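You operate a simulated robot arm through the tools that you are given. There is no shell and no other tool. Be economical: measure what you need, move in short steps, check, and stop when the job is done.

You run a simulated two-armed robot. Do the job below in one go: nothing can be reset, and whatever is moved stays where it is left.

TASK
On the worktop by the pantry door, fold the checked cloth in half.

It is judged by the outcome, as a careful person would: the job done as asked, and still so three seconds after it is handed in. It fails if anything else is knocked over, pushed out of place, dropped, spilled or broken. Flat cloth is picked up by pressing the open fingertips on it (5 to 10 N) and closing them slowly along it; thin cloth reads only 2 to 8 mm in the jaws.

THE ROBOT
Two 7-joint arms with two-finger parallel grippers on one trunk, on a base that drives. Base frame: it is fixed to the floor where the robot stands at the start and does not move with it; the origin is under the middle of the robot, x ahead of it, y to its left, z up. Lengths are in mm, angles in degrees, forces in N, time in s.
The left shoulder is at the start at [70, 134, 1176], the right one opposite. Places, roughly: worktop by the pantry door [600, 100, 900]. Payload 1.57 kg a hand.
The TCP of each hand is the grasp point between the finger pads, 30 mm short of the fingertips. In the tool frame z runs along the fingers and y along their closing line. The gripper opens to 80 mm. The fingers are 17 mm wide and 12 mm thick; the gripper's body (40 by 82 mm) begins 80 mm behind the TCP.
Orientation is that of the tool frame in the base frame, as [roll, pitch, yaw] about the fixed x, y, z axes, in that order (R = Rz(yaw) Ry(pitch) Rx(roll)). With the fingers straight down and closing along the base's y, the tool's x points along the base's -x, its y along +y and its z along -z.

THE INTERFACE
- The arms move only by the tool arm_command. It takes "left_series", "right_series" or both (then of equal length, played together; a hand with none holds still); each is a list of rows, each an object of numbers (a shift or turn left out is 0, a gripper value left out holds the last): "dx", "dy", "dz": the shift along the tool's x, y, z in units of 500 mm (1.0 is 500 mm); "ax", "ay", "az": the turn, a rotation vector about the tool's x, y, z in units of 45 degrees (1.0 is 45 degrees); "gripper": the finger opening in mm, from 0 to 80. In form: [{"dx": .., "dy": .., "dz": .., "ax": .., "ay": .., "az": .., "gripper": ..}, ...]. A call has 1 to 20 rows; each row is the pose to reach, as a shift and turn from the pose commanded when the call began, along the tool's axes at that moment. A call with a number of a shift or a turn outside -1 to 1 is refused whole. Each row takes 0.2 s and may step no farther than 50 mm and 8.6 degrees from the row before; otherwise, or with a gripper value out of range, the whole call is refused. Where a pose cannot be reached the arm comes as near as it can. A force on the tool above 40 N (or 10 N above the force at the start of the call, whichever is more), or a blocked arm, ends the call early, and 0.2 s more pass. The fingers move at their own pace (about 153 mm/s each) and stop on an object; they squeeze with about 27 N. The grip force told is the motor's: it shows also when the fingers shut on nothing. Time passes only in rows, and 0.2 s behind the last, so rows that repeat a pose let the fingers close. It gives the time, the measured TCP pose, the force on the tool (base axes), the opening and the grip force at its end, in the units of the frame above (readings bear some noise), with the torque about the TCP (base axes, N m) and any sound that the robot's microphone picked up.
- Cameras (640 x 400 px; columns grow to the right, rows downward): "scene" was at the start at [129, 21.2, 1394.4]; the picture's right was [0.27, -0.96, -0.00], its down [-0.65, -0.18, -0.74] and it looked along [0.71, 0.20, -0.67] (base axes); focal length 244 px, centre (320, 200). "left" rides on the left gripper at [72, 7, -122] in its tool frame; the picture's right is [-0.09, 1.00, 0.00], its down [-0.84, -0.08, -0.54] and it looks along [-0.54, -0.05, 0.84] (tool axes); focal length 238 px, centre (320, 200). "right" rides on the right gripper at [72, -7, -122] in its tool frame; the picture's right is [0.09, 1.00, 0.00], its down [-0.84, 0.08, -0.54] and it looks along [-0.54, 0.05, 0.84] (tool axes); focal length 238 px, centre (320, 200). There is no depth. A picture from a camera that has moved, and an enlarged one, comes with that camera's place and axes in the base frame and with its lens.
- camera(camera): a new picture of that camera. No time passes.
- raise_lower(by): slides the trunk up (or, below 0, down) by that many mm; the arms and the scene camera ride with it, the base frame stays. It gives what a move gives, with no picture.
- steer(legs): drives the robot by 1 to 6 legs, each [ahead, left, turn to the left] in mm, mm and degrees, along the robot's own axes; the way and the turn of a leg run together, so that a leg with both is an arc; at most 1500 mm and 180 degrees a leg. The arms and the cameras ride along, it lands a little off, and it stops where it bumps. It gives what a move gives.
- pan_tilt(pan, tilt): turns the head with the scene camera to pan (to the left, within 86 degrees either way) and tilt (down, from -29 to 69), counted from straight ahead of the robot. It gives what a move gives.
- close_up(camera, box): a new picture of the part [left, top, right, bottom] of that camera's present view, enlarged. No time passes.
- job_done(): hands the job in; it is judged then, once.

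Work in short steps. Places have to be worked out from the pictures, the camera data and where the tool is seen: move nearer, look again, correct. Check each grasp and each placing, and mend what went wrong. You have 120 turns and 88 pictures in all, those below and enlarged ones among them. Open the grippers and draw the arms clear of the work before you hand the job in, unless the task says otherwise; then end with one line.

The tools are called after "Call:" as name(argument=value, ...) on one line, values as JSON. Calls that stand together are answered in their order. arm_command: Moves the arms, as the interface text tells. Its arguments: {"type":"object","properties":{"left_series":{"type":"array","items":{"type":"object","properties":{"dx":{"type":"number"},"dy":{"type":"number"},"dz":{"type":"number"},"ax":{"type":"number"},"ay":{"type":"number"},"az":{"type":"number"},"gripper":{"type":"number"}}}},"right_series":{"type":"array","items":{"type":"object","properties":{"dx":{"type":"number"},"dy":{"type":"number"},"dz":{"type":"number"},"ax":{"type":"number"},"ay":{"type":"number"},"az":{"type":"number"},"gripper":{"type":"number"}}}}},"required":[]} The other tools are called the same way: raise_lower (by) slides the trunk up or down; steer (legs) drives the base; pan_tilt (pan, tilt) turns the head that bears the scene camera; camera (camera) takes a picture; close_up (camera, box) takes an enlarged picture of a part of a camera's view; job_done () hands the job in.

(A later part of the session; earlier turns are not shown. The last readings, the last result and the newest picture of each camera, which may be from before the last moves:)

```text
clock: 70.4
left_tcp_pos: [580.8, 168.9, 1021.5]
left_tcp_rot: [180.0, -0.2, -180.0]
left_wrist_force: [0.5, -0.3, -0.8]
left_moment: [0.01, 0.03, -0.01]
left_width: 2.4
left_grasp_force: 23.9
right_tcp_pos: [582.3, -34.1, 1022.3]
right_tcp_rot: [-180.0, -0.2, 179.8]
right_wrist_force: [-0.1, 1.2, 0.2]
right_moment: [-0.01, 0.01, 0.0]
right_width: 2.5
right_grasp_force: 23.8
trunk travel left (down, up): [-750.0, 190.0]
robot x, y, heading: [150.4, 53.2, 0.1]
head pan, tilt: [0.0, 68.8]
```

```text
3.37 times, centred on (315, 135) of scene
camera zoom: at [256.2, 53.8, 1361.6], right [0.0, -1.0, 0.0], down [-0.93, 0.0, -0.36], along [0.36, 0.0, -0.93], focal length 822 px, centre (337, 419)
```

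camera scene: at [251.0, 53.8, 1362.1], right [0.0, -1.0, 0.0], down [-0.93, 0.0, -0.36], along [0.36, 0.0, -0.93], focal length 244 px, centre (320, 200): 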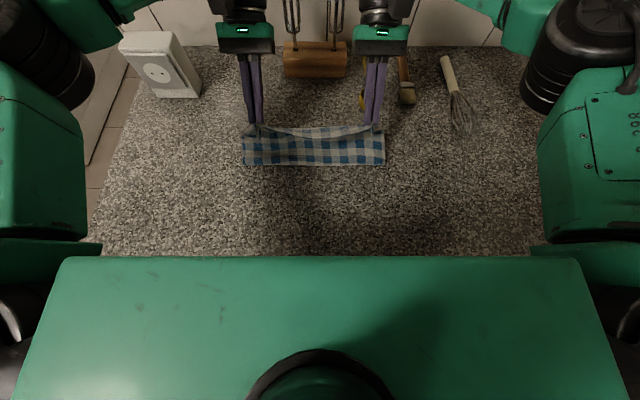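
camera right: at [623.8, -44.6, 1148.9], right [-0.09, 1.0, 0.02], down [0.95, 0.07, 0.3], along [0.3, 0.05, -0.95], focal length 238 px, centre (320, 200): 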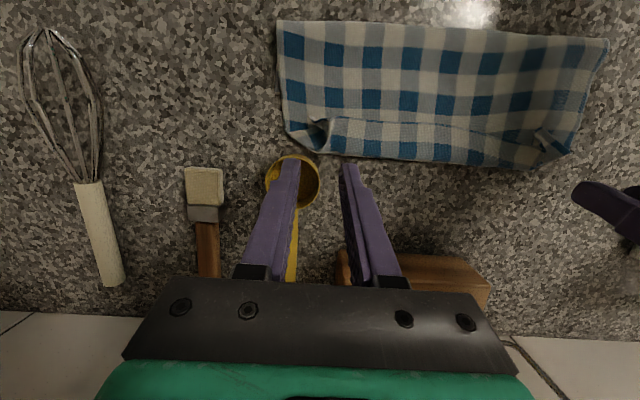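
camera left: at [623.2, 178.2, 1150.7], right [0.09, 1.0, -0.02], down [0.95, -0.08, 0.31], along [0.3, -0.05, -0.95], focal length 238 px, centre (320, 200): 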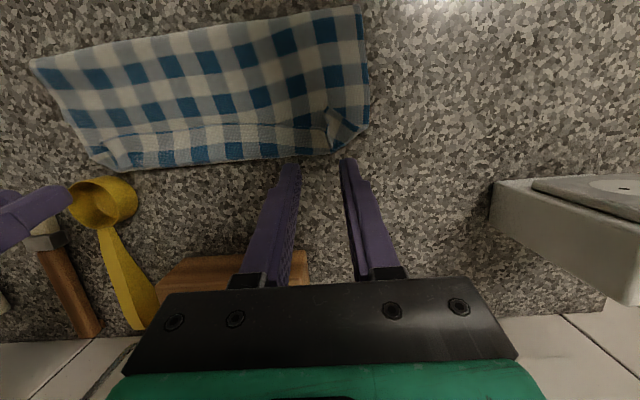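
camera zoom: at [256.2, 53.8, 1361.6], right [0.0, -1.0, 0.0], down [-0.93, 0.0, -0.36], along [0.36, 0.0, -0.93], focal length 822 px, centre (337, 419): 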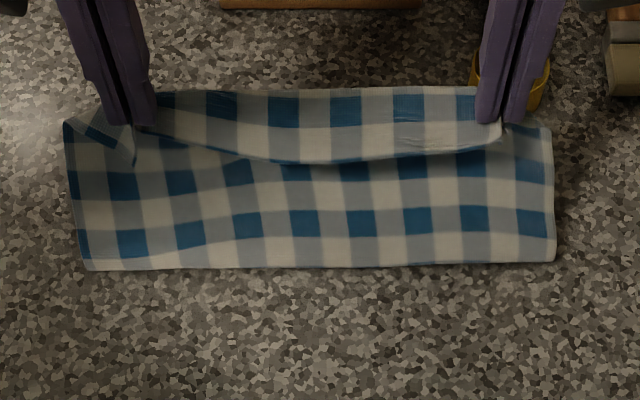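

Only the hem strip is held, as wanted. I now drive back 230 mm, which unfolds the cloth and draws it nearer.

Call:
steer(legs=[[-230, 0, 0]])

Call:
camera(camera="scene")

```text
clock: 72.1
left_tcp_pos: [349.8, 167.1, 1022.1]
left_tcp_rot: [179.9, -0.2, 179.8]
left_wrist_force: [0.7, -0.2, 0.2]
left_moment: [-0.04, 0.03, -0.01]
left_width: 2.6
left_grasp_force: 23.8
right_tcp_pos: [350.9, -34.9, 1021.7]
right_tcp_rot: [-179.9, -0.2, 179.6]
right_wrist_force: [-0.2, -0.1, -0.1]
right_moment: [-0.04, 0.04, 0.02]
right_width: 2.0
right_grasp_force: 23.8
trunk travel left (down, up): [-750.0, 190.0]
robot x, y, heading: [-83.0, 55.9, 0.1]
head pan, tilt: [0.0, 68.8]
```

```text
34 pictures are left
camera scene: at [24.0, 53.4, 1361.7], right [0.0, -1.0, 0.0], down [-0.93, 0.0, -0.36], along [0.36, 0.0, -0.93], focal length 244 px, centre (320, 200)
```

scene: 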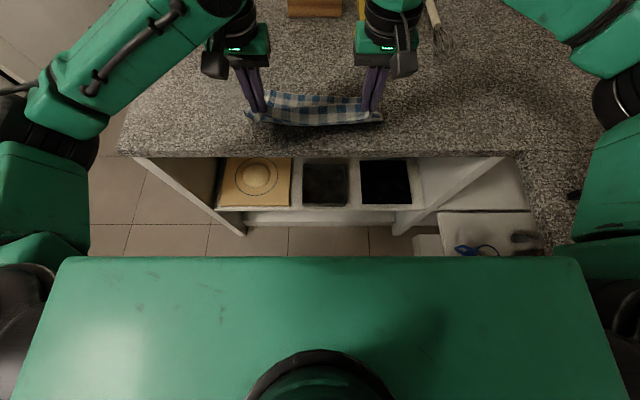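

The cloth's far edge got dragged to about x 480, too near. I'll lift the cloth fully, carry it forward and lay it down afresh, far edge first; first raise and drive.

Call:
arm_command(left_series=[{"dz": -0.08}, {"dz": -0.16}, {"dz": -0.24}, {"dz": -0.3}, {"dz": -0.3}], right_series=[{"dz": -0.08}, {"dz": -0.16}, {"dz": -0.24}, {"dz": -0.3}, {"dz": -0.3}])

Call:
steer(legs=[[205, 0, 0]])

Call:
camera(camera="scene")

```text
clock: 73.3
left_tcp_pos: [349.6, 168.4, 1172.7]
left_tcp_rot: [179.8, 0.0, 179.8]
left_wrist_force: [0.3, -0.3, -0.3]
left_moment: [-0.01, 0.01, -0.01]
left_width: 2.3
left_grasp_force: 24.3
right_tcp_pos: [349.2, -34.3, 1173.4]
right_tcp_rot: [-179.9, -0.2, 179.5]
right_wrist_force: [0.3, 0.6, -0.7]
right_moment: [-0.02, 0.02, -0.03]
right_width: 2.0
right_grasp_force: 24.5
trunk travel left (down, up): [-750.0, 190.0]
robot x, y, heading: [-83.8, 52.0, 0.0]
head pan, tilt: [0.0, 68.8]
```

```text
clock: 75.0
left_tcp_pos: [547.1, 167.5, 1172.8]
left_tcp_rot: [179.9, 0.1, -180.0]
left_wrist_force: [0.3, 0.1, 0.0]
left_moment: [0.01, -0.02, -0.02]
left_width: 2.3
left_grasp_force: 23.8
right_tcp_pos: [551.1, -32.0, 1174.3]
right_tcp_rot: [-179.8, 0.0, 179.7]
right_wrist_force: [-0.1, -0.2, 0.1]
right_moment: [-0.02, -0.04, -0.02]
right_width: 2.4
right_grasp_force: 23.1
trunk travel left (down, up): [-750.0, 190.0]
robot x, y, heading: [122.4, 53.9, -0.0]
head pan, tilt: [0.0, 68.8]
```

```text
33 pictures are left
camera scene: at [222.6, 53.9, 1362.0], right [0.0, -1.0, 0.0], down [-0.93, 0.0, -0.36], along [0.36, 0.0, -0.93], focal length 244 px, centre (320, 200)
```

scene: 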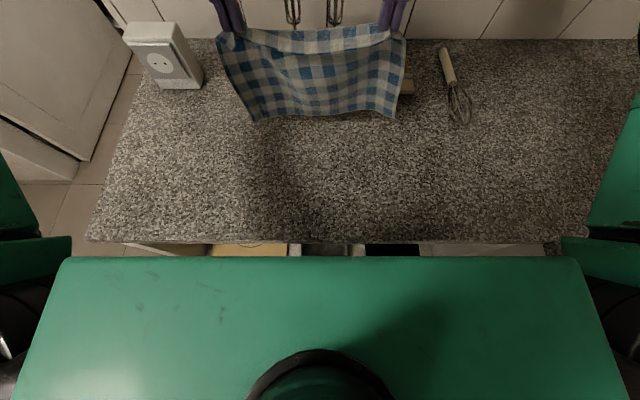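

The cloth hangs free now, and from the pinch it naturally bows forward. So the clean way is to land its free edge near the robot, lay the lower half forward, then bring the held hem back on top of it. I drive back 185 mm to start.

Call:
steer(legs=[[-185, 0, 0]])

Call:
camera(camera="scene")

```text
clock: 76.5
left_tcp_pos: [368.9, 168.7, 1170.3]
left_tcp_rot: [179.8, -0.2, -179.9]
left_wrist_force: [0.2, 0.8, 0.2]
left_moment: [0.0, 0.0, -0.05]
left_width: 2.6
left_grasp_force: 24.1
right_tcp_pos: [370.3, -31.4, 1171.6]
right_tcp_rot: [-179.9, -0.4, 179.9]
right_wrist_force: [0.5, 0.1, 0.4]
right_moment: [-0.03, 0.06, 0.0]
right_width: 2.3
right_grasp_force: 24.0
trunk travel left (down, up): [-750.0, 190.0]
robot x, y, heading: [-64.2, 52.9, 0.3]
head pan, tilt: [0.0, 68.8]
```

```text
32 pictures are left
camera scene: at [43.5, 53.6, 1361.5], right [0.0, -1.0, 0.0], down [-0.93, 0.0, -0.36], along [0.36, 0.0, -0.93], focal length 244 px, centre (320, 200)
```

scene: 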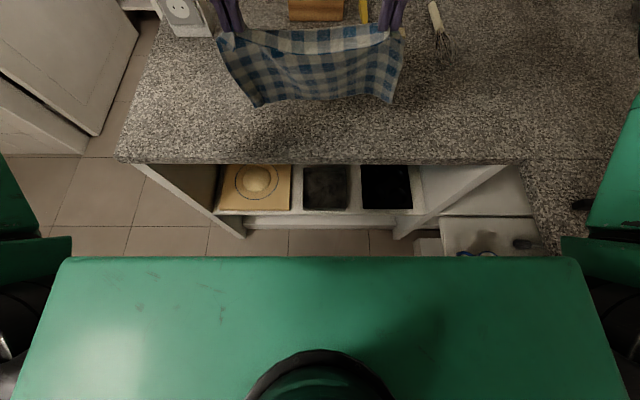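

The free edge hangs about 70 mm ahead of the hands. I back up 50 mm, lower until the edge should touch, then drive forward 140 mm so it trails behind.

Call:
steer(legs=[[-50, 0, 0]])

Call:
arm_command(left_series=[{"dz": 0.04}, {"dz": 0.08}, {"dz": 0.08}], right_series=[{"dz": 0.04}, {"dz": 0.08}, {"dz": 0.08}])

Call:
steer(legs=[[140, 0, 0]])

Call:
camera(camera="scene")

```text
clock: 77.4
left_tcp_pos: [323.6, 168.4, 1168.7]
left_tcp_rot: [179.9, -0.4, -179.8]
left_wrist_force: [-0.1, -0.4, -0.7]
left_moment: [-0.02, 0.05, 0.0]
left_width: 2.6
left_grasp_force: 24.1
right_tcp_pos: [326.0, -32.5, 1170.4]
right_tcp_rot: [-180.0, -0.5, 179.9]
right_wrist_force: [0.4, 0.6, 0.3]
right_moment: [0.01, 0.04, 0.01]
right_width: 2.3
right_grasp_force: 24.1
trunk travel left (down, up): [-750.0, 190.0]
robot x, y, heading: [-115.0, 54.7, 0.6]
head pan, tilt: [0.0, 68.8]
```

```text
clock: 78.2
left_tcp_pos: [314.0, 168.2, 1132.9]
left_tcp_rot: [179.9, 0.0, -179.8]
left_wrist_force: [0.1, -0.1, -0.4]
left_moment: [-0.01, -0.02, -0.02]
left_width: 2.6
left_grasp_force: 24.0
right_tcp_pos: [317.9, -32.6, 1133.1]
right_tcp_rot: [-179.9, -0.2, 179.9]
right_wrist_force: [0.3, 0.8, 0.0]
right_moment: [-0.05, -0.01, 0.02]
right_width: 2.4
right_grasp_force: 24.0
trunk travel left (down, up): [-750.0, 190.0]
robot x, y, heading: [-113.6, 54.3, 0.4]
head pan, tilt: [0.0, 68.8]
```

```text
clock: 79.5
left_tcp_pos: [454.3, 169.7, 1132.5]
left_tcp_rot: [180.0, 0.0, -179.9]
left_wrist_force: [0.2, -1.1, 0.2]
left_moment: [-0.02, -0.02, 0.01]
left_width: 2.3
left_grasp_force: 23.9
right_tcp_pos: [457.7, -33.0, 1132.5]
right_tcp_rot: [-179.9, -0.1, 179.9]
right_wrist_force: [0.0, -0.2, 0.7]
right_moment: [0.0, 0.0, 0.0]
right_width: 2.7
right_grasp_force: 23.8
trunk travel left (down, up): [-750.0, 190.0]
robot x, y, heading: [27.8, 56.3, 0.2]
head pan, tilt: [0.0, 68.8]
```

```text
31 pictures are left
camera scene: at [130.3, 54.1, 1362.0], right [0.01, -1.0, 0.0], down [-0.93, 0.0, -0.36], along [0.36, 0.0, -0.93], focal length 244 px, centre (320, 200)
```

scene: 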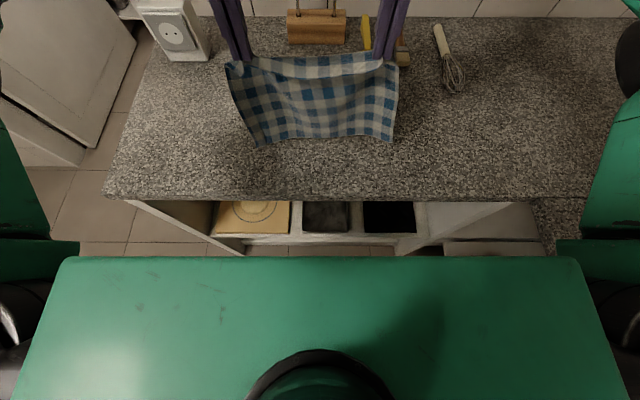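

The free edge is on the table at about x 453, just under the hands. I now move the arms forward 75 mm while lowering 60 mm so the cloth lays down behind.

Call:
arm_command(left_series=[{"dx": -0.06, "dz": 0.01}, {"dx": -0.1, "dz": 0.04}, {"dx": -0.13, "dz": 0.08}, {"dx": -0.15, "dz": 0.12}, {"dx": -0.15, "dz": 0.12}], right_series=[{"dx": -0.06, "dz": 0.01}, {"dx": -0.1, "dz": 0.04}, {"dx": -0.13, "dz": 0.08}, {"dx": -0.15, "dz": 0.12}, {"dx": -0.15, "dz": 0.12}])

Call:
camera(camera="scene")

```text
clock: 80.7
left_tcp_pos: [530.7, 169.2, 1071.5]
left_tcp_rot: [179.9, -0.2, -179.8]
left_wrist_force: [0.5, -0.3, 0.1]
left_moment: [0.02, 0.0, -0.02]
left_width: 2.4
left_grasp_force: 23.9
right_tcp_pos: [537.2, -31.6, 1071.7]
right_tcp_rot: [-180.0, -0.1, 179.9]
right_wrist_force: [0.4, 0.1, 0.3]
right_moment: [0.0, -0.02, 0.02]
right_width: 2.0
right_grasp_force: 24.1
trunk travel left (down, up): [-750.0, 190.0]
robot x, y, heading: [28.2, 54.8, 0.4]
head pan, tilt: [0.0, 68.8]
```

```text
30 pictures are left
camera scene: at [132.2, 54.2, 1361.9], right [0.01, -1.0, 0.0], down [-0.93, 0.0, -0.36], along [0.36, 0.0, -0.93], focal length 244 px, centre (320, 200)
```

scene: 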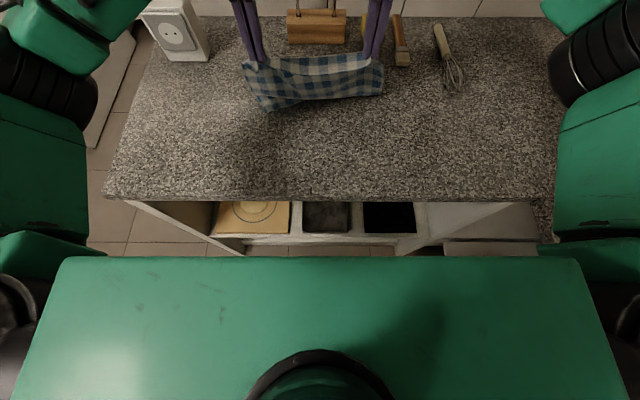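

Call:
close_up(camera="scene", box=[220, 30, 410, 140])

Call:
camera(camera="left")

```text
3.37 times, centred on (315, 85) of scene
camera zoom: at [132.2, 54.2, 1361.9], right [0.01, -1.0, 0.0], down [-0.93, 0.0, -0.36], along [0.36, 0.0, -0.93], focal length 822 px, centre (337, 587)
```

zoom: 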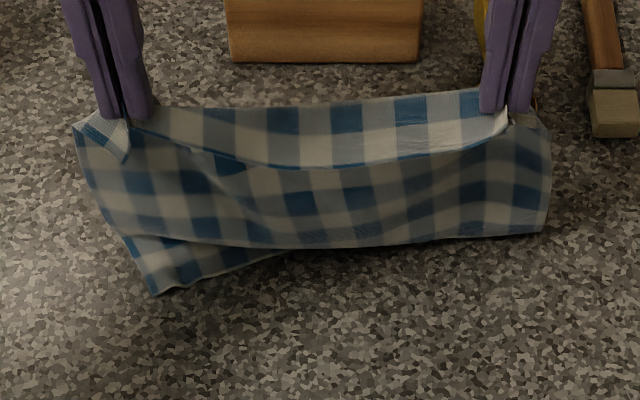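

```text
28 pictures are left
camera left: at [459.4, 176.3, 1193.6], right [0.09, 1.0, 0.0], down [0.84, -0.08, 0.54], along [0.54, -0.05, -0.84], focal length 238 px, centre (320, 200)
```

left: 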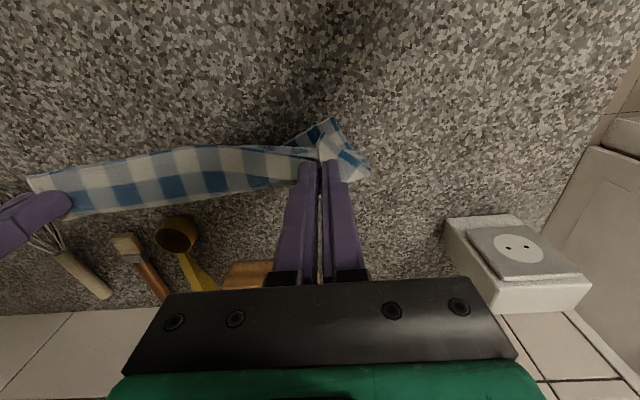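

Only the left part trails; on the right the free edge went forward underneath. I lift again, tilt the hands 40° so the cloth hangs straighter, and drive back 190 mm to repeat the landing.

Call:
arm_command(left_series=[{"dz": -0.08}, {"dz": -0.16}, {"dz": -0.21}, {"dz": -0.21, "ay": 0.18, "dx": 0.03}, {"dz": -0.21, "ay": 0.36, "dx": 0.06}, {"dz": -0.21, "ay": 0.54, "dx": 0.09}, {"dz": -0.21, "ay": 0.72, "dx": 0.12}, {"dz": -0.21, "ay": 0.89, "dx": 0.15}, {"dz": -0.21, "ay": 0.89, "dx": 0.15}], right_series=[{"dz": -0.08}, {"dz": -0.16}, {"dz": -0.21}, {"dz": -0.21, "ay": 0.18, "dx": 0.04}, {"dz": -0.21, "ay": 0.36, "dx": 0.07}, {"dz": -0.21, "ay": 0.54, "dx": 0.1}, {"dz": -0.21, "ay": 0.72, "dx": 0.13}, {"dz": -0.21, "ay": 0.89, "dx": 0.162}, {"dz": -0.21, "ay": 0.89, "dx": 0.162}])

Call:
steer(legs=[[-135, 0, 0]])

Call:
camera(camera="scene")

```text
clock: 82.7
left_tcp_pos: [421.9, 168.7, 1138.1]
left_tcp_rot: [-180.0, -40.0, -179.8]
left_wrist_force: [0.0, 1.3, 0.3]
left_moment: [0.0, -0.02, -0.01]
left_width: 2.6
left_grasp_force: 24.0
left hand out of reach, approached as far as the arm can: row 7, 8, 9
right_tcp_pos: [414.9, -26.0, 1143.1]
right_tcp_rot: [-179.9, -40.2, 179.8]
right_wrist_force: [-0.2, -0.1, -1.0]
right_moment: [-0.01, -0.01, 0.01]
right_width: 2.5
right_grasp_force: 23.3
right hand out of reach, approached as far as the arm can: row 6, 7, 8, 9
trunk travel left (down, up): [-750.0, 190.0]
robot x, y, heading: [28.3, 56.5, 0.3]
head pan, tilt: [0.0, 68.8]
```

```text
clock: 84.0
left_tcp_pos: [289.6, 168.1, 1137.7]
left_tcp_rot: [179.9, -40.0, -179.7]
left_wrist_force: [-0.4, 0.0, -0.3]
left_moment: [0.0, -0.01, -0.01]
left_width: 2.6
left_grasp_force: 24.0
right_tcp_pos: [281.9, -27.0, 1140.9]
right_tcp_rot: [-179.9, -40.2, 179.9]
right_wrist_force: [0.9, -0.5, -0.5]
right_moment: [-0.01, 0.03, 0.0]
right_width: 2.4
right_grasp_force: 24.2
trunk travel left (down, up): [-750.0, 190.0]
robot x, y, heading: [-106.4, 52.8, 0.4]
head pan, tilt: [0.0, 68.8]
```

```text
27 pictures are left
camera scene: at [0.0, 53.5, 1361.5], right [0.01, -1.0, 0.0], down [-0.93, -0.01, -0.36], along [0.36, 0.0, -0.93], focal length 244 px, centre (320, 200)
```

scene: 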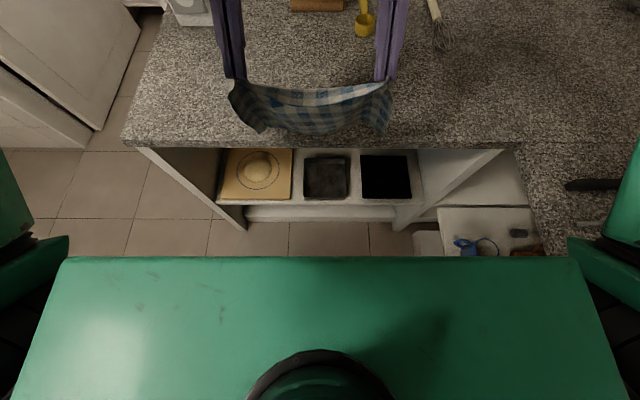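

The free edge hangs near x 338, just inside the table's front edge. I lower 20 mm so it touches, then drive forward 150 mm so it trails.

Call:
arm_command(left_series=[{"dx": -0.026, "dz": 0.03}, {"dx": -0.026, "dz": 0.03}], right_series=[{"dx": -0.028, "dz": 0.033}, {"dx": -0.028, "dz": 0.033}])

Call:
steer(legs=[[150, 0, 0]])

Call:
camera(camera="scene")

```text
clock: 84.6
left_tcp_pos: [289.5, 167.6, 1119.1]
left_tcp_rot: [179.9, -39.8, -179.7]
left_wrist_force: [0.2, -0.9, -0.4]
left_moment: [0.01, 0.01, -0.01]
left_width: 2.6
left_grasp_force: 24.1
right_tcp_pos: [279.9, -29.1, 1120.2]
right_tcp_rot: [-179.9, -40.2, 179.9]
right_wrist_force: [0.1, 1.0, 1.1]
right_moment: [-0.03, 0.01, 0.01]
right_width: 2.4
right_grasp_force: 23.3
trunk travel left (down, up): [-750.0, 190.0]
robot x, y, heading: [-107.2, 55.3, 0.3]
head pan, tilt: [0.0, 68.8]
```

```text
clock: 86.0
left_tcp_pos: [432.2, 168.1, 1118.9]
left_tcp_rot: [179.9, -39.7, -179.6]
left_wrist_force: [-0.5, -0.4, 0.4]
left_moment: [0.04, -0.01, 0.01]
left_width: 2.6
left_grasp_force: 24.4
right_tcp_pos: [424.9, -27.6, 1121.0]
right_tcp_rot: [180.0, -40.0, 179.9]
right_wrist_force: [0.5, -0.9, 0.5]
right_moment: [0.01, -0.04, -0.02]
right_width: 2.3
right_grasp_force: 23.7
trunk travel left (down, up): [-750.0, 190.0]
robot x, y, heading: [38.8, 56.4, 0.6]
head pan, tilt: [0.0, 68.8]
```

```text
26 pictures are left
camera scene: at [141.7, 54.4, 1362.1], right [0.01, -1.0, 0.0], down [-0.93, -0.01, -0.36], along [0.36, 0.0, -0.93], focal length 244 px, centre (320, 200)
```

scene: 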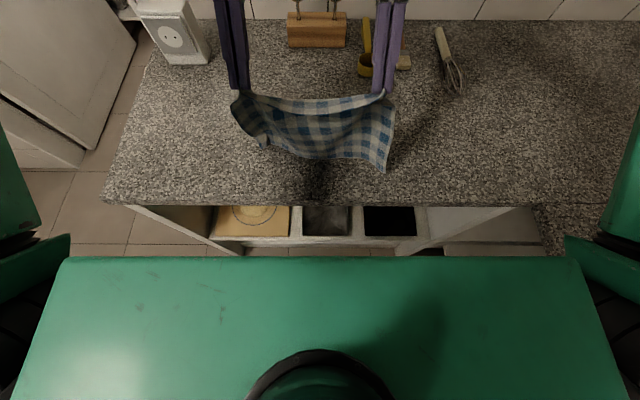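

The right part now trails well but the left not yet. I lower 20 mm more and drive forward another 80 mm.

Call:
arm_command(left_series=[{"dx": -0.03, "dz": 0.034}, {"dx": -0.03, "dz": 0.034}], right_series=[{"dx": -0.018, "dz": 0.021}, {"dx": -0.018, "dz": 0.021}])

Call:
steer(legs=[[80, 0, 0]])

Call:
close_up(camera="scene", box=[210, 70, 420, 200])

```text
clock: 86.6
left_tcp_pos: [434.3, 169.8, 1094.9]
left_tcp_rot: [179.9, -39.8, -179.6]
left_wrist_force: [0.1, 0.2, 0.1]
left_moment: [0.01, -0.04, -0.03]
left_width: 2.4
left_grasp_force: 23.6
right_tcp_pos: [425.9, -27.9, 1107.0]
right_tcp_rot: [180.0, -40.0, -180.0]
right_wrist_force: [-0.5, 0.4, -0.2]
right_moment: [-0.01, 0.01, 0.01]
right_width: 1.9
right_grasp_force: 23.4
trunk travel left (down, up): [-750.0, 190.0]
robot x, y, heading: [42.6, 57.8, 0.6]
head pan, tilt: [0.0, 68.8]
```

```text
clock: 87.7
left_tcp_pos: [513.0, 168.2, 1096.6]
left_tcp_rot: [179.8, -39.7, -179.6]
left_wrist_force: [-0.9, 0.3, -0.1]
left_moment: [0.03, -0.03, 0.0]
left_width: 2.5
left_grasp_force: 23.2
right_tcp_pos: [505.3, -26.7, 1107.2]
right_tcp_rot: [179.9, -39.9, 179.8]
right_wrist_force: [-0.4, -0.6, 0.2]
right_moment: [-0.02, -0.05, 0.0]
right_width: 2.0
right_grasp_force: 23.7
trunk travel left (down, up): [-750.0, 190.0]
robot x, y, heading: [121.8, 53.6, 0.4]
head pan, tilt: [0.0, 68.8]
```

```text
3.05 times, centred on (315, 135) of scene
camera zoom: at [222.2, 54.9, 1362.1], right [0.01, -1.0, 0.0], down [-0.93, -0.01, -0.36], along [0.36, 0.0, -0.93], focal length 744 px, centre (335, 398)
```

zoom: 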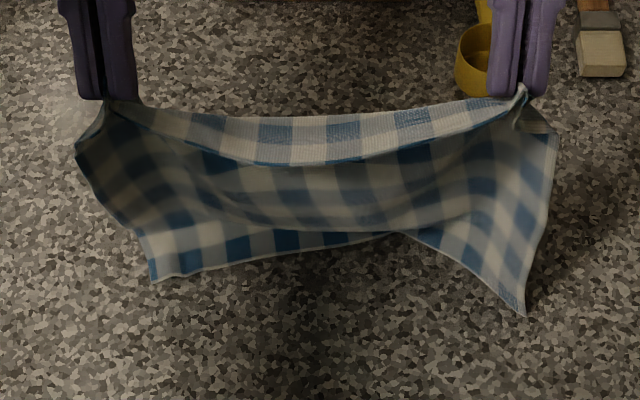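

Now the whole free edge trails on the table (corners near [488, 185] and [462, −77]). I move the hem forward about 80 mm and down to 115 mm, untilting as I go, so the lower half is laid flat.

Call:
arm_command(left_series=[{"dx": -0.045, "dz": -0.01, "ay": -0.12}, {"dx": -0.09, "dz": -0.02, "ay": -0.25}, {"dx": -0.125, "dz": -0.02, "ay": -0.38}, {"dx": -0.155, "dz": -0.02, "ay": -0.52}, {"dx": -0.182, "dz": -0.017, "ay": -0.667}, {"dx": -0.182, "dz": -0.017, "ay": -0.667}], right_series=[{"dx": -0.05, "dz": -0.01, "ay": -0.12}, {"dx": -0.1, "dz": -0.02, "ay": -0.25}, {"dx": -0.14, "dz": -0.02, "ay": -0.38}, {"dx": -0.175, "dz": -0.016, "ay": -0.52}, {"dx": -0.207, "dz": -0.012, "ay": -0.667}, {"dx": -0.207, "dz": -0.012, "ay": -0.667}])

Call:
close_up(camera="scene", box=[210, 70, 420, 200])

Call:
camera(camera="left")

```text
clock: 89.1
left_tcp_pos: [592.1, 168.0, 1043.2]
left_tcp_rot: [179.9, -9.7, -179.7]
left_wrist_force: [-0.4, 0.0, -0.1]
left_moment: [0.01, 0.02, 0.0]
left_width: 2.5
left_grasp_force: 23.8
right_tcp_pos: [590.8, -28.9, 1046.3]
right_tcp_rot: [180.0, -10.0, 179.8]
right_wrist_force: [-0.5, 0.0, 0.0]
right_moment: [-0.02, 0.02, 0.0]
right_width: 2.3
right_grasp_force: 23.9
trunk travel left (down, up): [-750.0, 190.0]
robot x, y, heading: [123.2, 58.0, 0.2]
head pan, tilt: [0.0, 68.8]
```

```text
3.05 times, centred on (315, 135) of scene
camera zoom: at [226.1, 54.8, 1361.8], right [0.01, -1.0, 0.0], down [-0.93, -0.01, -0.36], along [0.36, 0.0, -0.93], focal length 744 px, centre (335, 398)
```

zoom: 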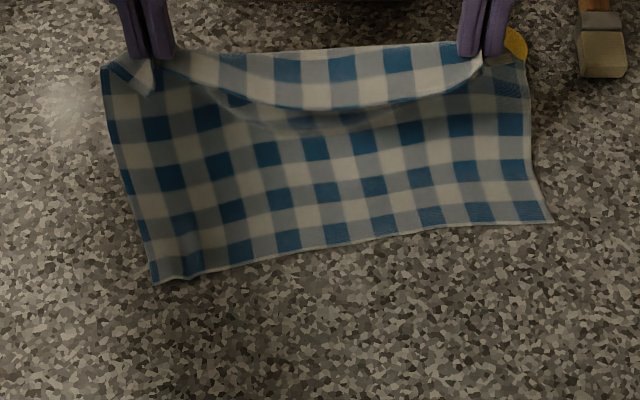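

```text
23 pictures are left
camera left: at [542.0, 175.9, 1175.4], right [0.09, 1.0, -0.02], down [0.92, -0.07, 0.39], along [0.39, -0.05, -0.92], focal length 238 px, centre (320, 200)
```

left: 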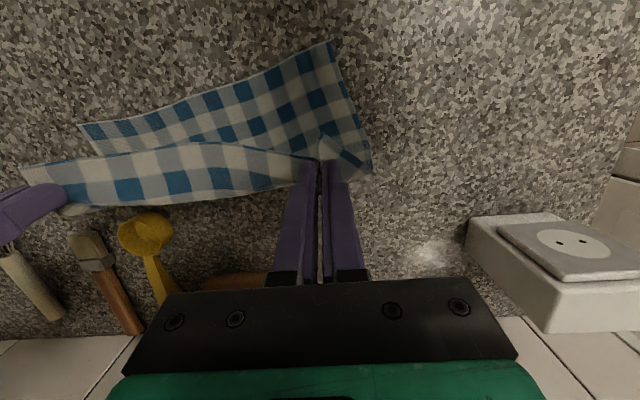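

The lower half is laid, but crooked: its free edge is at x 492 on the left and 543 on the right, and a fold there would reach the ladle. I lift off again, tilt, drive back and re-land it with equal hand heights.

Call:
arm_command(left_series=[{"dx": 0.03, "dz": -0.06, "ay": 0.12}, {"dx": 0.07, "dz": -0.11, "ay": 0.25}, {"dx": 0.11, "dz": -0.14, "ay": 0.38}, {"dx": 0.15, "dz": -0.16, "ay": 0.52}, {"dx": 0.187, "dz": -0.17, "ay": 0.667}, {"dx": 0.187, "dz": -0.17, "ay": 0.667}], right_series=[{"dx": 0.03, "dz": -0.06, "ay": 0.12}, {"dx": 0.07, "dz": -0.11, "ay": 0.25}, {"dx": 0.11, "dz": -0.14, "ay": 0.38}, {"dx": 0.15, "dz": -0.155, "ay": 0.52}, {"dx": 0.187, "dz": -0.165, "ay": 0.667}, {"dx": 0.187, "dz": -0.165, "ay": 0.667}])

Call:
steer(legs=[[-225, 0, 0]])

Call:
camera(camera="scene")

```text
clock: 90.5
left_tcp_pos: [512.9, 167.7, 1143.5]
left_tcp_rot: [-179.9, -39.8, -179.7]
left_wrist_force: [0.8, 0.5, -0.4]
left_moment: [0.01, 0.0, -0.03]
left_width: 2.3
left_grasp_force: 23.8
right_tcp_pos: [510.4, -25.9, 1139.3]
right_tcp_rot: [179.9, -40.0, 179.8]
right_wrist_force: [-0.8, 0.3, -0.4]
right_moment: [-0.02, 0.03, -0.03]
right_width: 2.2
right_grasp_force: 23.4
right hand out of reach, approached as far as the arm can: row 5, 6
trunk travel left (down, up): [-750.0, 190.0]
robot x, y, heading: [119.7, 57.9, 0.4]
head pan, tilt: [0.0, 68.8]
```

```text
clock: 92.2
left_tcp_pos: [287.6, 167.6, 1142.0]
left_tcp_rot: [179.9, -39.8, -179.7]
left_wrist_force: [0.7, 0.1, 0.2]
left_moment: [0.0, 0.02, -0.03]
left_width: 2.6
left_grasp_force: 23.4
right_tcp_pos: [287.0, -28.1, 1138.8]
right_tcp_rot: [179.9, -40.0, 179.9]
right_wrist_force: [0.4, -0.3, 0.1]
right_moment: [-0.05, 0.01, 0.02]
right_width: 2.1
right_grasp_force: 23.2
trunk travel left (down, up): [-750.0, 190.0]
robot x, y, heading: [-105.4, 53.4, 0.4]
head pan, tilt: [0.0, 68.8]
```

```text
22 pictures are left
camera scene: at [2.8, 53.7, 1361.6], right [0.0, -1.0, 0.0], down [-0.93, 0.0, -0.36], along [0.36, 0.0, -0.93], focal length 244 px, centre (320, 200)
```

scene: 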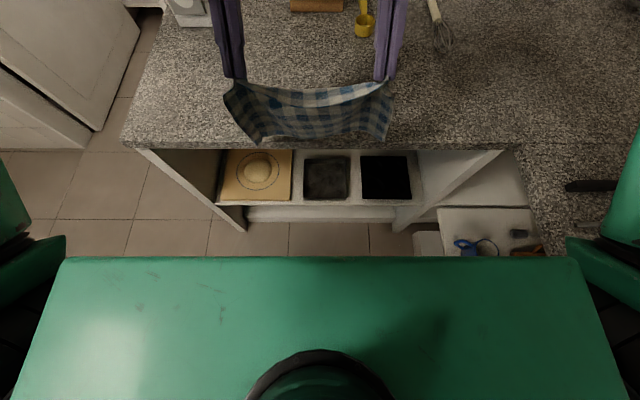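

The cloth hangs evenly now, its lower corners near x 315–320. I drive 25 mm forward to clear the table edge, lower to touch with equal heights, then drive 120 mm forward so it trails.

Call:
steer(legs=[[25, 0, 0]])

Call:
arm_command(left_series=[{"dx": -0.03, "dz": 0.035}, {"dx": -0.045, "dz": 0.052}, {"dx": -0.045, "dz": 0.052}], right_series=[{"dx": -0.026, "dz": 0.031}, {"dx": -0.041, "dz": 0.048}, {"dx": -0.041, "dz": 0.048}])

Call:
steer(legs=[[120, 0, 0]])

Call:
camera(camera="scene")

```text
clock: 93.0
left_tcp_pos: [305.7, 166.4, 1143.5]
left_tcp_rot: [179.9, -39.3, -179.8]
left_wrist_force: [-0.2, 0.5, -0.6]
left_moment: [0.0, -0.02, -0.02]
left_width: 2.7
left_grasp_force: 23.9
right_tcp_pos: [304.2, -26.9, 1143.7]
right_tcp_rot: [179.8, -39.6, 179.8]
right_wrist_force: [-0.1, -0.1, 0.0]
right_moment: [-0.01, -0.04, -0.01]
right_width: 2.2
right_grasp_force: 23.4
trunk travel left (down, up): [-750.0, 190.0]
robot x, y, heading: [-82.6, 53.5, 0.3]
head pan, tilt: [0.0, 68.8]
```

```text
clock: 93.8
left_tcp_pos: [312.1, 166.2, 1107.0]
left_tcp_rot: [179.9, -39.6, -179.7]
left_wrist_force: [0.2, -0.2, 0.0]
left_moment: [0.01, 0.02, 0.02]
left_width: 2.4
left_grasp_force: 23.3
right_tcp_pos: [310.4, -28.7, 1109.0]
right_tcp_rot: [-180.0, -39.9, 179.8]
right_wrist_force: [0.6, 0.1, 1.2]
right_moment: [-0.03, -0.03, 0.02]
right_width: 2.0
right_grasp_force: 23.6
trunk travel left (down, up): [-750.0, 190.0]
robot x, y, heading: [-83.2, 53.6, 0.2]
head pan, tilt: [0.0, 68.8]
```

```text
clock: 95.0
left_tcp_pos: [427.9, 166.1, 1109.4]
left_tcp_rot: [179.9, -39.5, -179.8]
left_wrist_force: [0.4, -0.3, -0.1]
left_moment: [-0.02, -0.02, -0.02]
left_width: 2.6
left_grasp_force: 23.8
right_tcp_pos: [425.8, -28.3, 1110.0]
right_tcp_rot: [179.9, -39.8, 179.7]
right_wrist_force: [0.2, 0.2, -0.7]
right_moment: [0.02, -0.04, -0.01]
right_width: 2.1
right_grasp_force: 23.6
trunk travel left (down, up): [-750.0, 190.0]
robot x, y, heading: [36.2, 59.5, -0.1]
head pan, tilt: [0.0, 68.8]
```

```text
21 pictures are left
camera scene: at [140.4, 54.0, 1362.0], right [0.0, -1.0, 0.0], down [-0.93, 0.0, -0.36], along [0.36, 0.0, -0.93], focal length 244 px, centre (320, 200)
```

scene: 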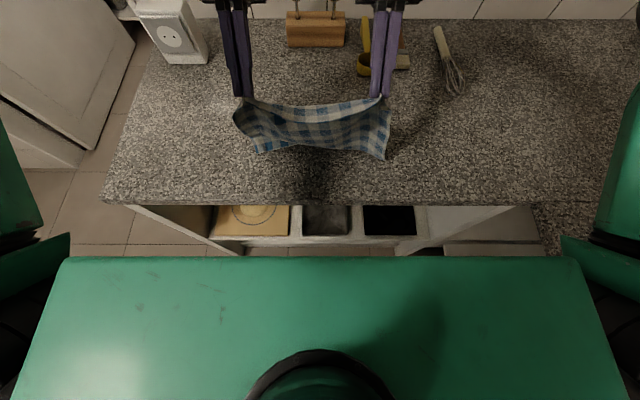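

Both ends trail evenly (x≈430 and 417). I lower 35 mm, drive forward 60 mm, then lower 25 mm more, so that the cloth lays without being pulled.

Call:
arm_command(left_series=[{"dx": -0.023, "dz": 0.027}, {"dx": -0.045, "dz": 0.053}, {"dx": -0.045, "dz": 0.053}], right_series=[{"dx": -0.023, "dz": 0.027}, {"dx": -0.045, "dz": 0.053}, {"dx": -0.045, "dz": 0.053}])

Call:
steer(legs=[[60, 0, 0]])

Call:
close_up(camera="scene", box=[210, 70, 420, 200])

```text
clock: 95.8
left_tcp_pos: [431.0, 166.3, 1073.4]
left_tcp_rot: [180.0, -39.5, -179.7]
left_wrist_force: [-1.3, 0.1, -0.5]
left_moment: [0.02, 0.03, 0.01]
left_width: 2.5
left_grasp_force: 23.6
right_tcp_pos: [428.0, -28.5, 1074.5]
right_tcp_rot: [180.0, -39.8, 179.6]
right_wrist_force: [-0.8, 0.9, 0.6]
right_moment: [0.0, -0.03, 0.0]
right_width: 2.3
right_grasp_force: 24.0
trunk travel left (down, up): [-750.0, 190.0]
robot x, y, heading: [39.3, 52.5, 0.1]
head pan, tilt: [0.0, 68.8]
```

```text
clock: 96.8
left_tcp_pos: [485.5, 166.1, 1075.4]
left_tcp_rot: [179.9, -39.5, -179.9]
left_wrist_force: [-0.4, -0.4, 0.2]
left_moment: [0.01, -0.04, -0.01]
left_width: 2.7
left_grasp_force: 23.9
right_tcp_pos: [483.7, -28.0, 1076.2]
right_tcp_rot: [179.9, -39.6, 179.7]
right_wrist_force: [0.0, 1.1, -0.6]
right_moment: [0.0, -0.03, -0.01]
right_width: 2.1
right_grasp_force: 23.6
trunk travel left (down, up): [-750.0, 190.0]
robot x, y, heading: [94.6, 57.7, 0.1]
head pan, tilt: [0.0, 68.8]
```

```text
3.05 times, centred on (315, 135) of scene
camera zoom: at [195.9, 54.1, 1362.3], right [0.0, -1.0, 0.0], down [-0.93, 0.0, -0.37], along [0.37, 0.0, -0.93], focal length 744 px, centre (335, 398)
```

zoom: 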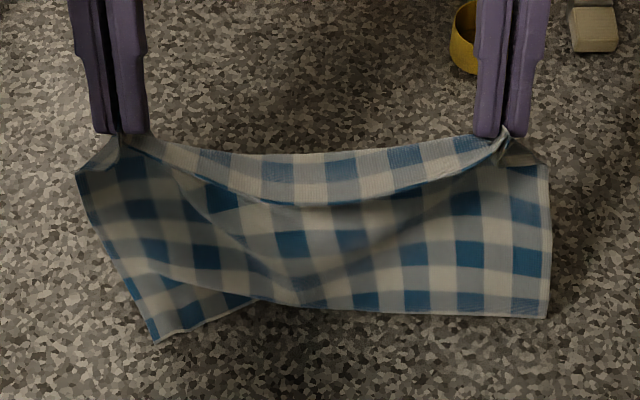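

Left trails at x≈423, but on the right the cloth bulges back over its edge. Driving forward 60 mm at this height should pull that bulge out without dragging the left.

Call:
steer(legs=[[60, 0, 0]])

Call:
close_up(camera="scene", box=[210, 70, 420, 200])

```text
clock: 97.8
left_tcp_pos: [545.2, 166.4, 1074.8]
left_tcp_rot: [180.0, -39.3, -179.9]
left_wrist_force: [-0.5, 0.0, -0.2]
left_moment: [0.03, -0.02, 0.01]
left_width: 2.2
left_grasp_force: 23.7
right_tcp_pos: [542.2, -28.3, 1076.2]
right_tcp_rot: [179.9, -39.6, 179.7]
right_wrist_force: [-0.3, 0.4, 0.1]
right_moment: [-0.02, -0.02, 0.03]
right_width: 2.4
right_grasp_force: 23.8
trunk travel left (down, up): [-750.0, 190.0]
robot x, y, heading: [157.6, 56.1, -0.0]
head pan, tilt: [0.0, 68.8]
```

```text
3.05 times, centred on (315, 135) of scene
camera zoom: at [254.6, 54.3, 1362.3], right [0.0, -1.0, 0.0], down [-0.93, 0.0, -0.37], along [0.37, 0.0, -0.93], focal length 744 px, centre (335, 398)
```

zoom: 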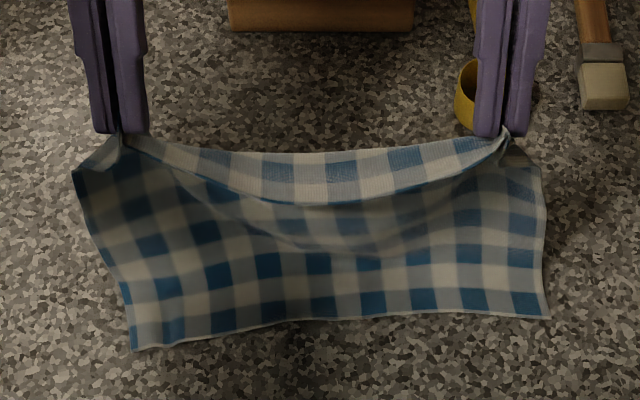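

The free edge now lies well: about [474, 193] to [498, −94], so the fold line would be near x 600, clear of the ladle. I move the hem slightly forward, untilt, then bring it down and back to about 55 mm height, shifting 18 mm right to match.

Call:
arm_command(left_series=[{"dx": -0.021, "dz": 0.002, "ay": -0.164}, {"dx": -0.042, "dz": 0.004, "ay": -0.328, "dy": -0.006}, {"dx": -0.063, "dz": 0.006, "ay": -0.492, "dy": -0.012}, {"dx": -0.084, "dz": 0.008, "ay": -0.656, "dy": -0.018}, {"dx": -0.09, "dz": 0.056, "ay": -0.77, "dy": -0.024}, {"dx": -0.095, "dz": 0.104, "ay": -0.878, "dy": -0.03}, {"dx": -0.099, "dz": 0.152, "ay": -0.878, "dy": -0.036}, {"dx": -0.099, "dz": 0.152, "ay": -0.878, "dy": -0.036}], right_series=[{"dx": -0.021, "dz": 0.002, "ay": -0.164}, {"dx": -0.042, "dz": 0.004, "ay": -0.328, "dy": -0.006}, {"dx": -0.063, "dz": 0.006, "ay": -0.492, "dy": -0.012}, {"dx": -0.089, "dz": 0.004, "ay": -0.656, "dy": -0.018}, {"dx": -0.1, "dz": 0.048, "ay": -0.77, "dy": -0.024}, {"dx": -0.108, "dz": 0.095, "ay": -0.878, "dy": -0.03}, {"dx": -0.114, "dz": 0.14, "ay": -0.878, "dy": -0.036}, {"dx": -0.114, "dz": 0.14, "ay": -0.878, "dy": -0.036}])

Call:
close_up(camera="scene", box=[210, 70, 420, 200])

Call:
camera(camera="left")

```text
clock: 99.6
left_tcp_pos: [539.3, 150.4, 983.3]
left_tcp_rot: [179.9, -0.1, -179.8]
left_wrist_force: [0.6, 0.0, 0.2]
left_moment: [0.01, -0.03, -0.04]
left_width: 2.5
left_grasp_force: 24.0
right_tcp_pos: [545.4, -45.0, 983.4]
right_tcp_rot: [179.9, -0.3, 179.6]
right_wrist_force: [0.3, -0.3, -0.8]
right_moment: [0.01, 0.01, 0.01]
right_width: 2.0
right_grasp_force: 23.6
trunk travel left (down, up): [-750.0, 190.0]
robot x, y, heading: [154.2, 51.5, -0.0]
head pan, tilt: [0.0, 68.8]
```

```text
3.05 times, centred on (315, 135) of scene
camera zoom: at [260.3, 54.3, 1361.8], right [0.0, -1.0, 0.0], down [-0.93, 0.0, -0.36], along [0.36, 0.0, -0.93], focal length 744 px, centre (335, 398)
```

zoom: 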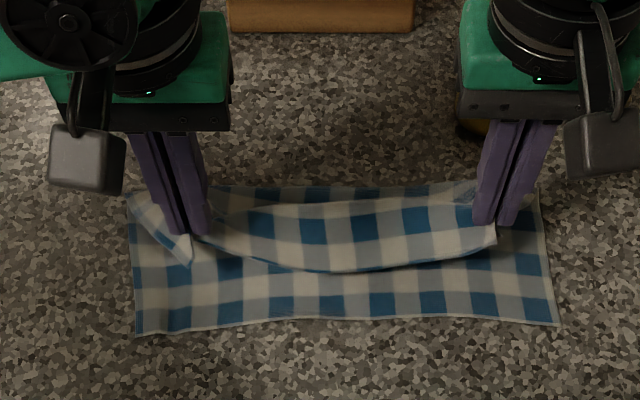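

```text
17 pictures are left
camera left: at [466.9, 156.1, 1105.1], right [0.09, 1.0, 0.0], down [0.84, -0.07, 0.54], along [0.54, -0.05, -0.84], focal length 238 px, centre (320, 200)
```

left: 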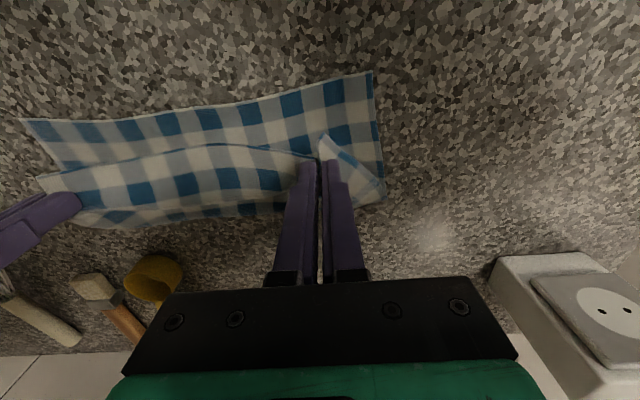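

The flap folds correctly now. The free edge is at x≈485–494, so I bring the hem back ~44 mm and down onto it, stopping about 7 mm above the table.

Call:
arm_command(left_series=[{"dx": 0.03, "dy": -0.006, "dz": 0.02}, {"dx": 0.06, "dy": -0.012, "dz": 0.05}, {"dx": 0.08, "dy": -0.016, "dz": 0.075}, {"dx": 0.09, "dy": -0.016, "dz": 0.092}, {"dx": 0.09, "dy": -0.016, "dz": 0.092}], right_series=[{"dx": 0.03, "dy": -0.006, "dz": 0.02}, {"dx": 0.06, "dy": -0.012, "dz": 0.05}, {"dx": 0.078, "dy": -0.016, "dz": 0.075}, {"dx": 0.087, "dy": -0.016, "dz": 0.092}, {"dx": 0.087, "dy": -0.016, "dz": 0.092}])

Call:
close_up(camera="scene", box=[210, 70, 420, 200])

Call:
camera(camera="left")

```text
clock: 100.8
left_tcp_pos: [494.6, 139.9, 938.4]
left_tcp_rot: [180.0, -0.1, -179.8]
left_wrist_force: [0.5, 0.0, -0.1]
left_moment: [0.0, 0.0, -0.03]
left_width: 2.6
left_grasp_force: 24.2
right_tcp_pos: [500.9, -53.3, 938.6]
right_tcp_rot: [179.9, -0.3, 179.6]
right_wrist_force: [0.6, 0.2, 0.8]
right_moment: [-0.02, -0.02, 0.01]
right_width: 2.0
right_grasp_force: 23.8
trunk travel left (down, up): [-750.0, 190.0]
robot x, y, heading: [158.0, 56.9, 0.3]
head pan, tilt: [0.0, 68.8]
```

```text
3.05 times, centred on (315, 135) of scene
camera zoom: at [259.9, 54.4, 1361.8], right [0.0, -1.0, 0.0], down [-0.93, 0.0, -0.36], along [0.36, 0.0, -0.93], focal length 744 px, centre (335, 398)
```

zoom: 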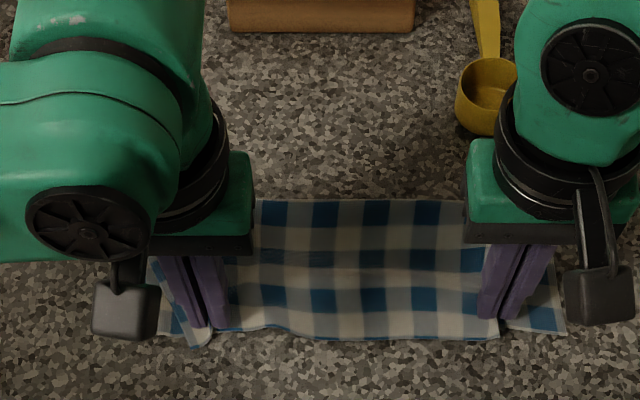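

```text
15 pictures are left
camera left: at [423.3, 147.8, 1059.8], right [0.09, 1.0, 0.0], down [0.84, -0.07, 0.54], along [0.54, -0.05, -0.84], focal length 238 px, centre (320, 200)
```

left: 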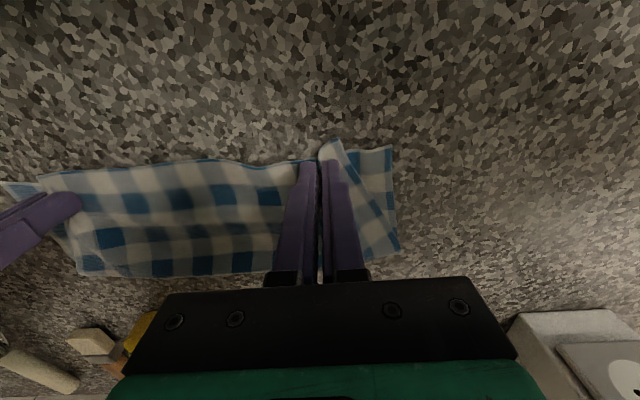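

Well aligned at the hem line; only the pinched corners are bunched inward. I lower to contact and open slowly while moving each hand outward so the outer finger spreads the corner.

Call:
arm_command(left_series=[{"dz": 0.008}, {"dz": 0.013}, {"dz": 0.013, "dy": 0.004, "gripper": 6}, {"dz": 0.013, "dy": 0.008, "gripper": 10}, {"dz": 0.013, "dy": 0.012, "gripper": 14}, {"dz": 0.013, "dy": 0.016, "gripper": 18}, {"dz": 0.013, "dy": 0.02, "gripper": 22}, {"dz": 0.013, "dy": 0.024, "gripper": 26}, {"dz": 0.013, "dy": 0.03, "gripper": 32}, {"dz": 0.013, "dy": 0.036, "gripper": 38}, {"dz": 0.013, "dy": 0.036}, {"dz": -0.03, "dy": 0.036}, {"dz": -0.1, "dy": 0.036}, {"dz": -0.18, "dy": 0.036}, {"dz": -0.18, "dy": 0.036}], right_series=[{"dz": 0.008}, {"dz": 0.013}, {"dz": 0.013, "dy": -0.004, "gripper": 6}, {"dz": 0.013, "dy": -0.008, "gripper": 10}, {"dz": 0.013, "dy": -0.012, "gripper": 14}, {"dz": 0.013, "dy": -0.016, "gripper": 18}, {"dz": 0.013, "dy": -0.02, "gripper": 22}, {"dz": 0.013, "dy": -0.024, "gripper": 26}, {"dz": 0.013, "dy": -0.03, "gripper": 32}, {"dz": 0.013, "dy": -0.036, "gripper": 38}, {"dz": 0.013, "dy": -0.036}, {"dz": -0.03, "dy": -0.036}, {"dz": -0.1, "dy": -0.036}, {"dz": -0.18, "dy": -0.036}, {"dz": -0.18, "dy": -0.036}])

Call:
camera(camera="left")

Call:
camera(camera="right")

```text
clock: 104.0
left_tcp_pos: [493.2, 158.8, 1026.9]
left_tcp_rot: [-180.0, -0.1, -179.9]
left_wrist_force: [0.5, 0.4, -0.1]
left_moment: [-0.02, 0.01, -0.01]
left_width: 38.2
left_grasp_force: 0.1
right_tcp_pos: [501.8, -71.2, 1028.1]
right_tcp_rot: [-179.9, -0.3, 179.6]
right_wrist_force: [0.4, 0.0, -0.4]
right_moment: [-0.01, 0.02, -0.02]
right_width: 38.0
right_grasp_force: 0.0
trunk travel left (down, up): [-750.0, 190.0]
robot x, y, heading: [151.8, 57.5, 0.1]
head pan, tilt: [0.0, 68.8]
```

```text
14 pictures are left
camera left: at [422.5, 165.8, 1149.6], right [0.09, 1.0, 0.0], down [0.84, -0.07, 0.54], along [0.54, -0.05, -0.84], focal length 238 px, centre (320, 200)
```

left: 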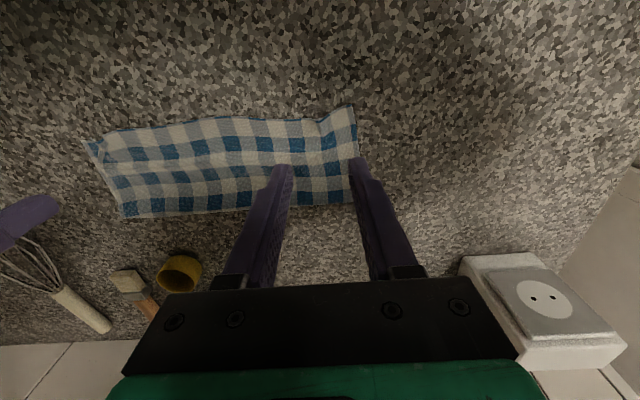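

```text
13 pictures are left
camera right: at [430.1, -77.6, 1149.7], right [-0.09, 1.0, 0.0], down [0.84, 0.07, 0.54], along [0.53, 0.05, -0.84], focal length 238 px, centre (320, 200)
```

right: 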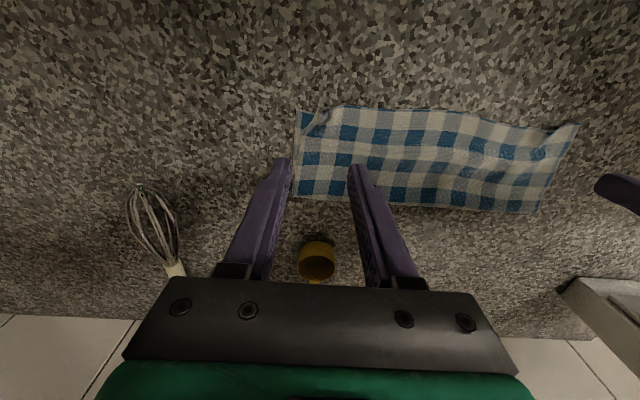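

Released, and it is nearly perfect: the left corners coincide, while the upper right corner is a bit short. I raise the hands and drive back for a clear look.

Call:
arm_command(left_series=[{"dz": -0.06}, {"dz": -0.12}], right_series=[{"dz": -0.06}, {"dz": -0.12}])

Call:
steer(legs=[[-130, 0, 0]])

Call:
close_up(camera="scene", box=[210, 20, 420, 150])

Call:
close_up(camera="right", box=[200, 180, 600, 400])

```text
clock: 104.6
left_tcp_pos: [492.6, 158.8, 1086.7]
left_tcp_rot: [-180.0, -0.2, -179.9]
left_wrist_force: [0.5, -0.7, -0.4]
left_moment: [0.01, 0.01, -0.02]
left_width: 38.2
left_grasp_force: 0.0
right_tcp_pos: [500.1, -73.7, 1088.9]
right_tcp_rot: [179.9, -0.3, 179.6]
right_wrist_force: [0.1, 0.3, 0.5]
right_moment: [0.0, -0.02, 0.0]
right_width: 37.9
right_grasp_force: 0.0
trunk travel left (down, up): [-750.0, 190.0]
robot x, y, heading: [157.3, 55.7, 0.2]
head pan, tilt: [0.0, 68.8]
```

```text
clock: 105.8
left_tcp_pos: [365.8, 158.5, 1086.1]
left_tcp_rot: [179.9, -0.2, -179.6]
left_wrist_force: [-0.1, -0.6, -0.2]
left_moment: [0.02, -0.02, 0.0]
left_width: 38.1
left_grasp_force: 0.0
right_tcp_pos: [373.9, -72.6, 1087.3]
right_tcp_rot: [179.9, -0.4, 179.7]
right_wrist_force: [0.5, 0.1, 0.8]
right_moment: [-0.02, -0.01, 0.0]
right_width: 38.0
right_grasp_force: 0.1
trunk travel left (down, up): [-750.0, 190.0]
robot x, y, heading: [26.5, 54.8, 0.0]
head pan, tilt: [0.0, 68.8]
```

```text
3.05 times, centred on (315, 85) of scene
camera zoom: at [133.5, 54.1, 1361.6], right [0.0, -1.0, 0.0], down [-0.93, 0.0, -0.36], along [0.36, 0.0, -0.93], focal length 744 px, centre (335, 550)
```

zoom: 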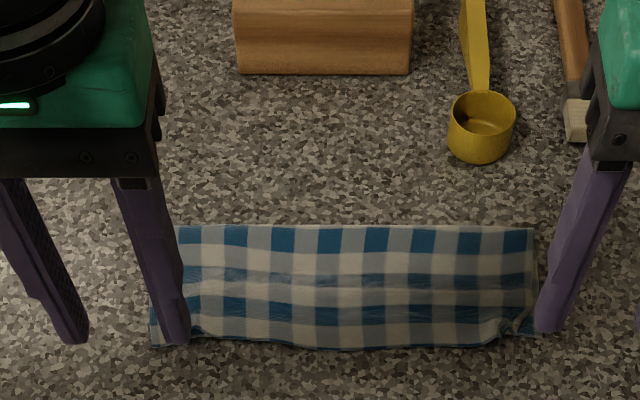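

```text
1.60 times, centred on (400, 290) of right
camera zoom: at [302.4, -78.6, 1208.7], right [-0.09, 1.0, 0.0], down [0.84, 0.07, 0.54], along [0.53, 0.05, -0.84], focal length 381 px, centre (192, 56)
```

zoom: 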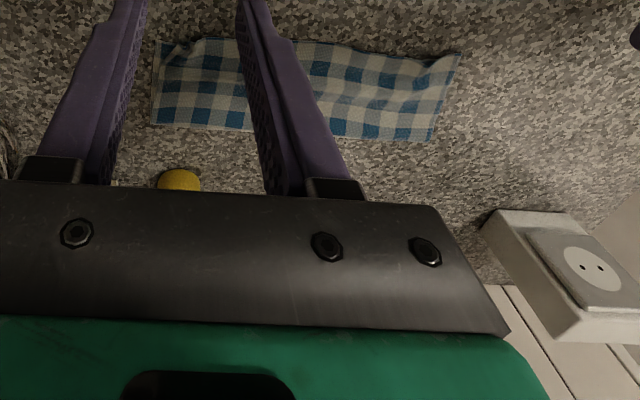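

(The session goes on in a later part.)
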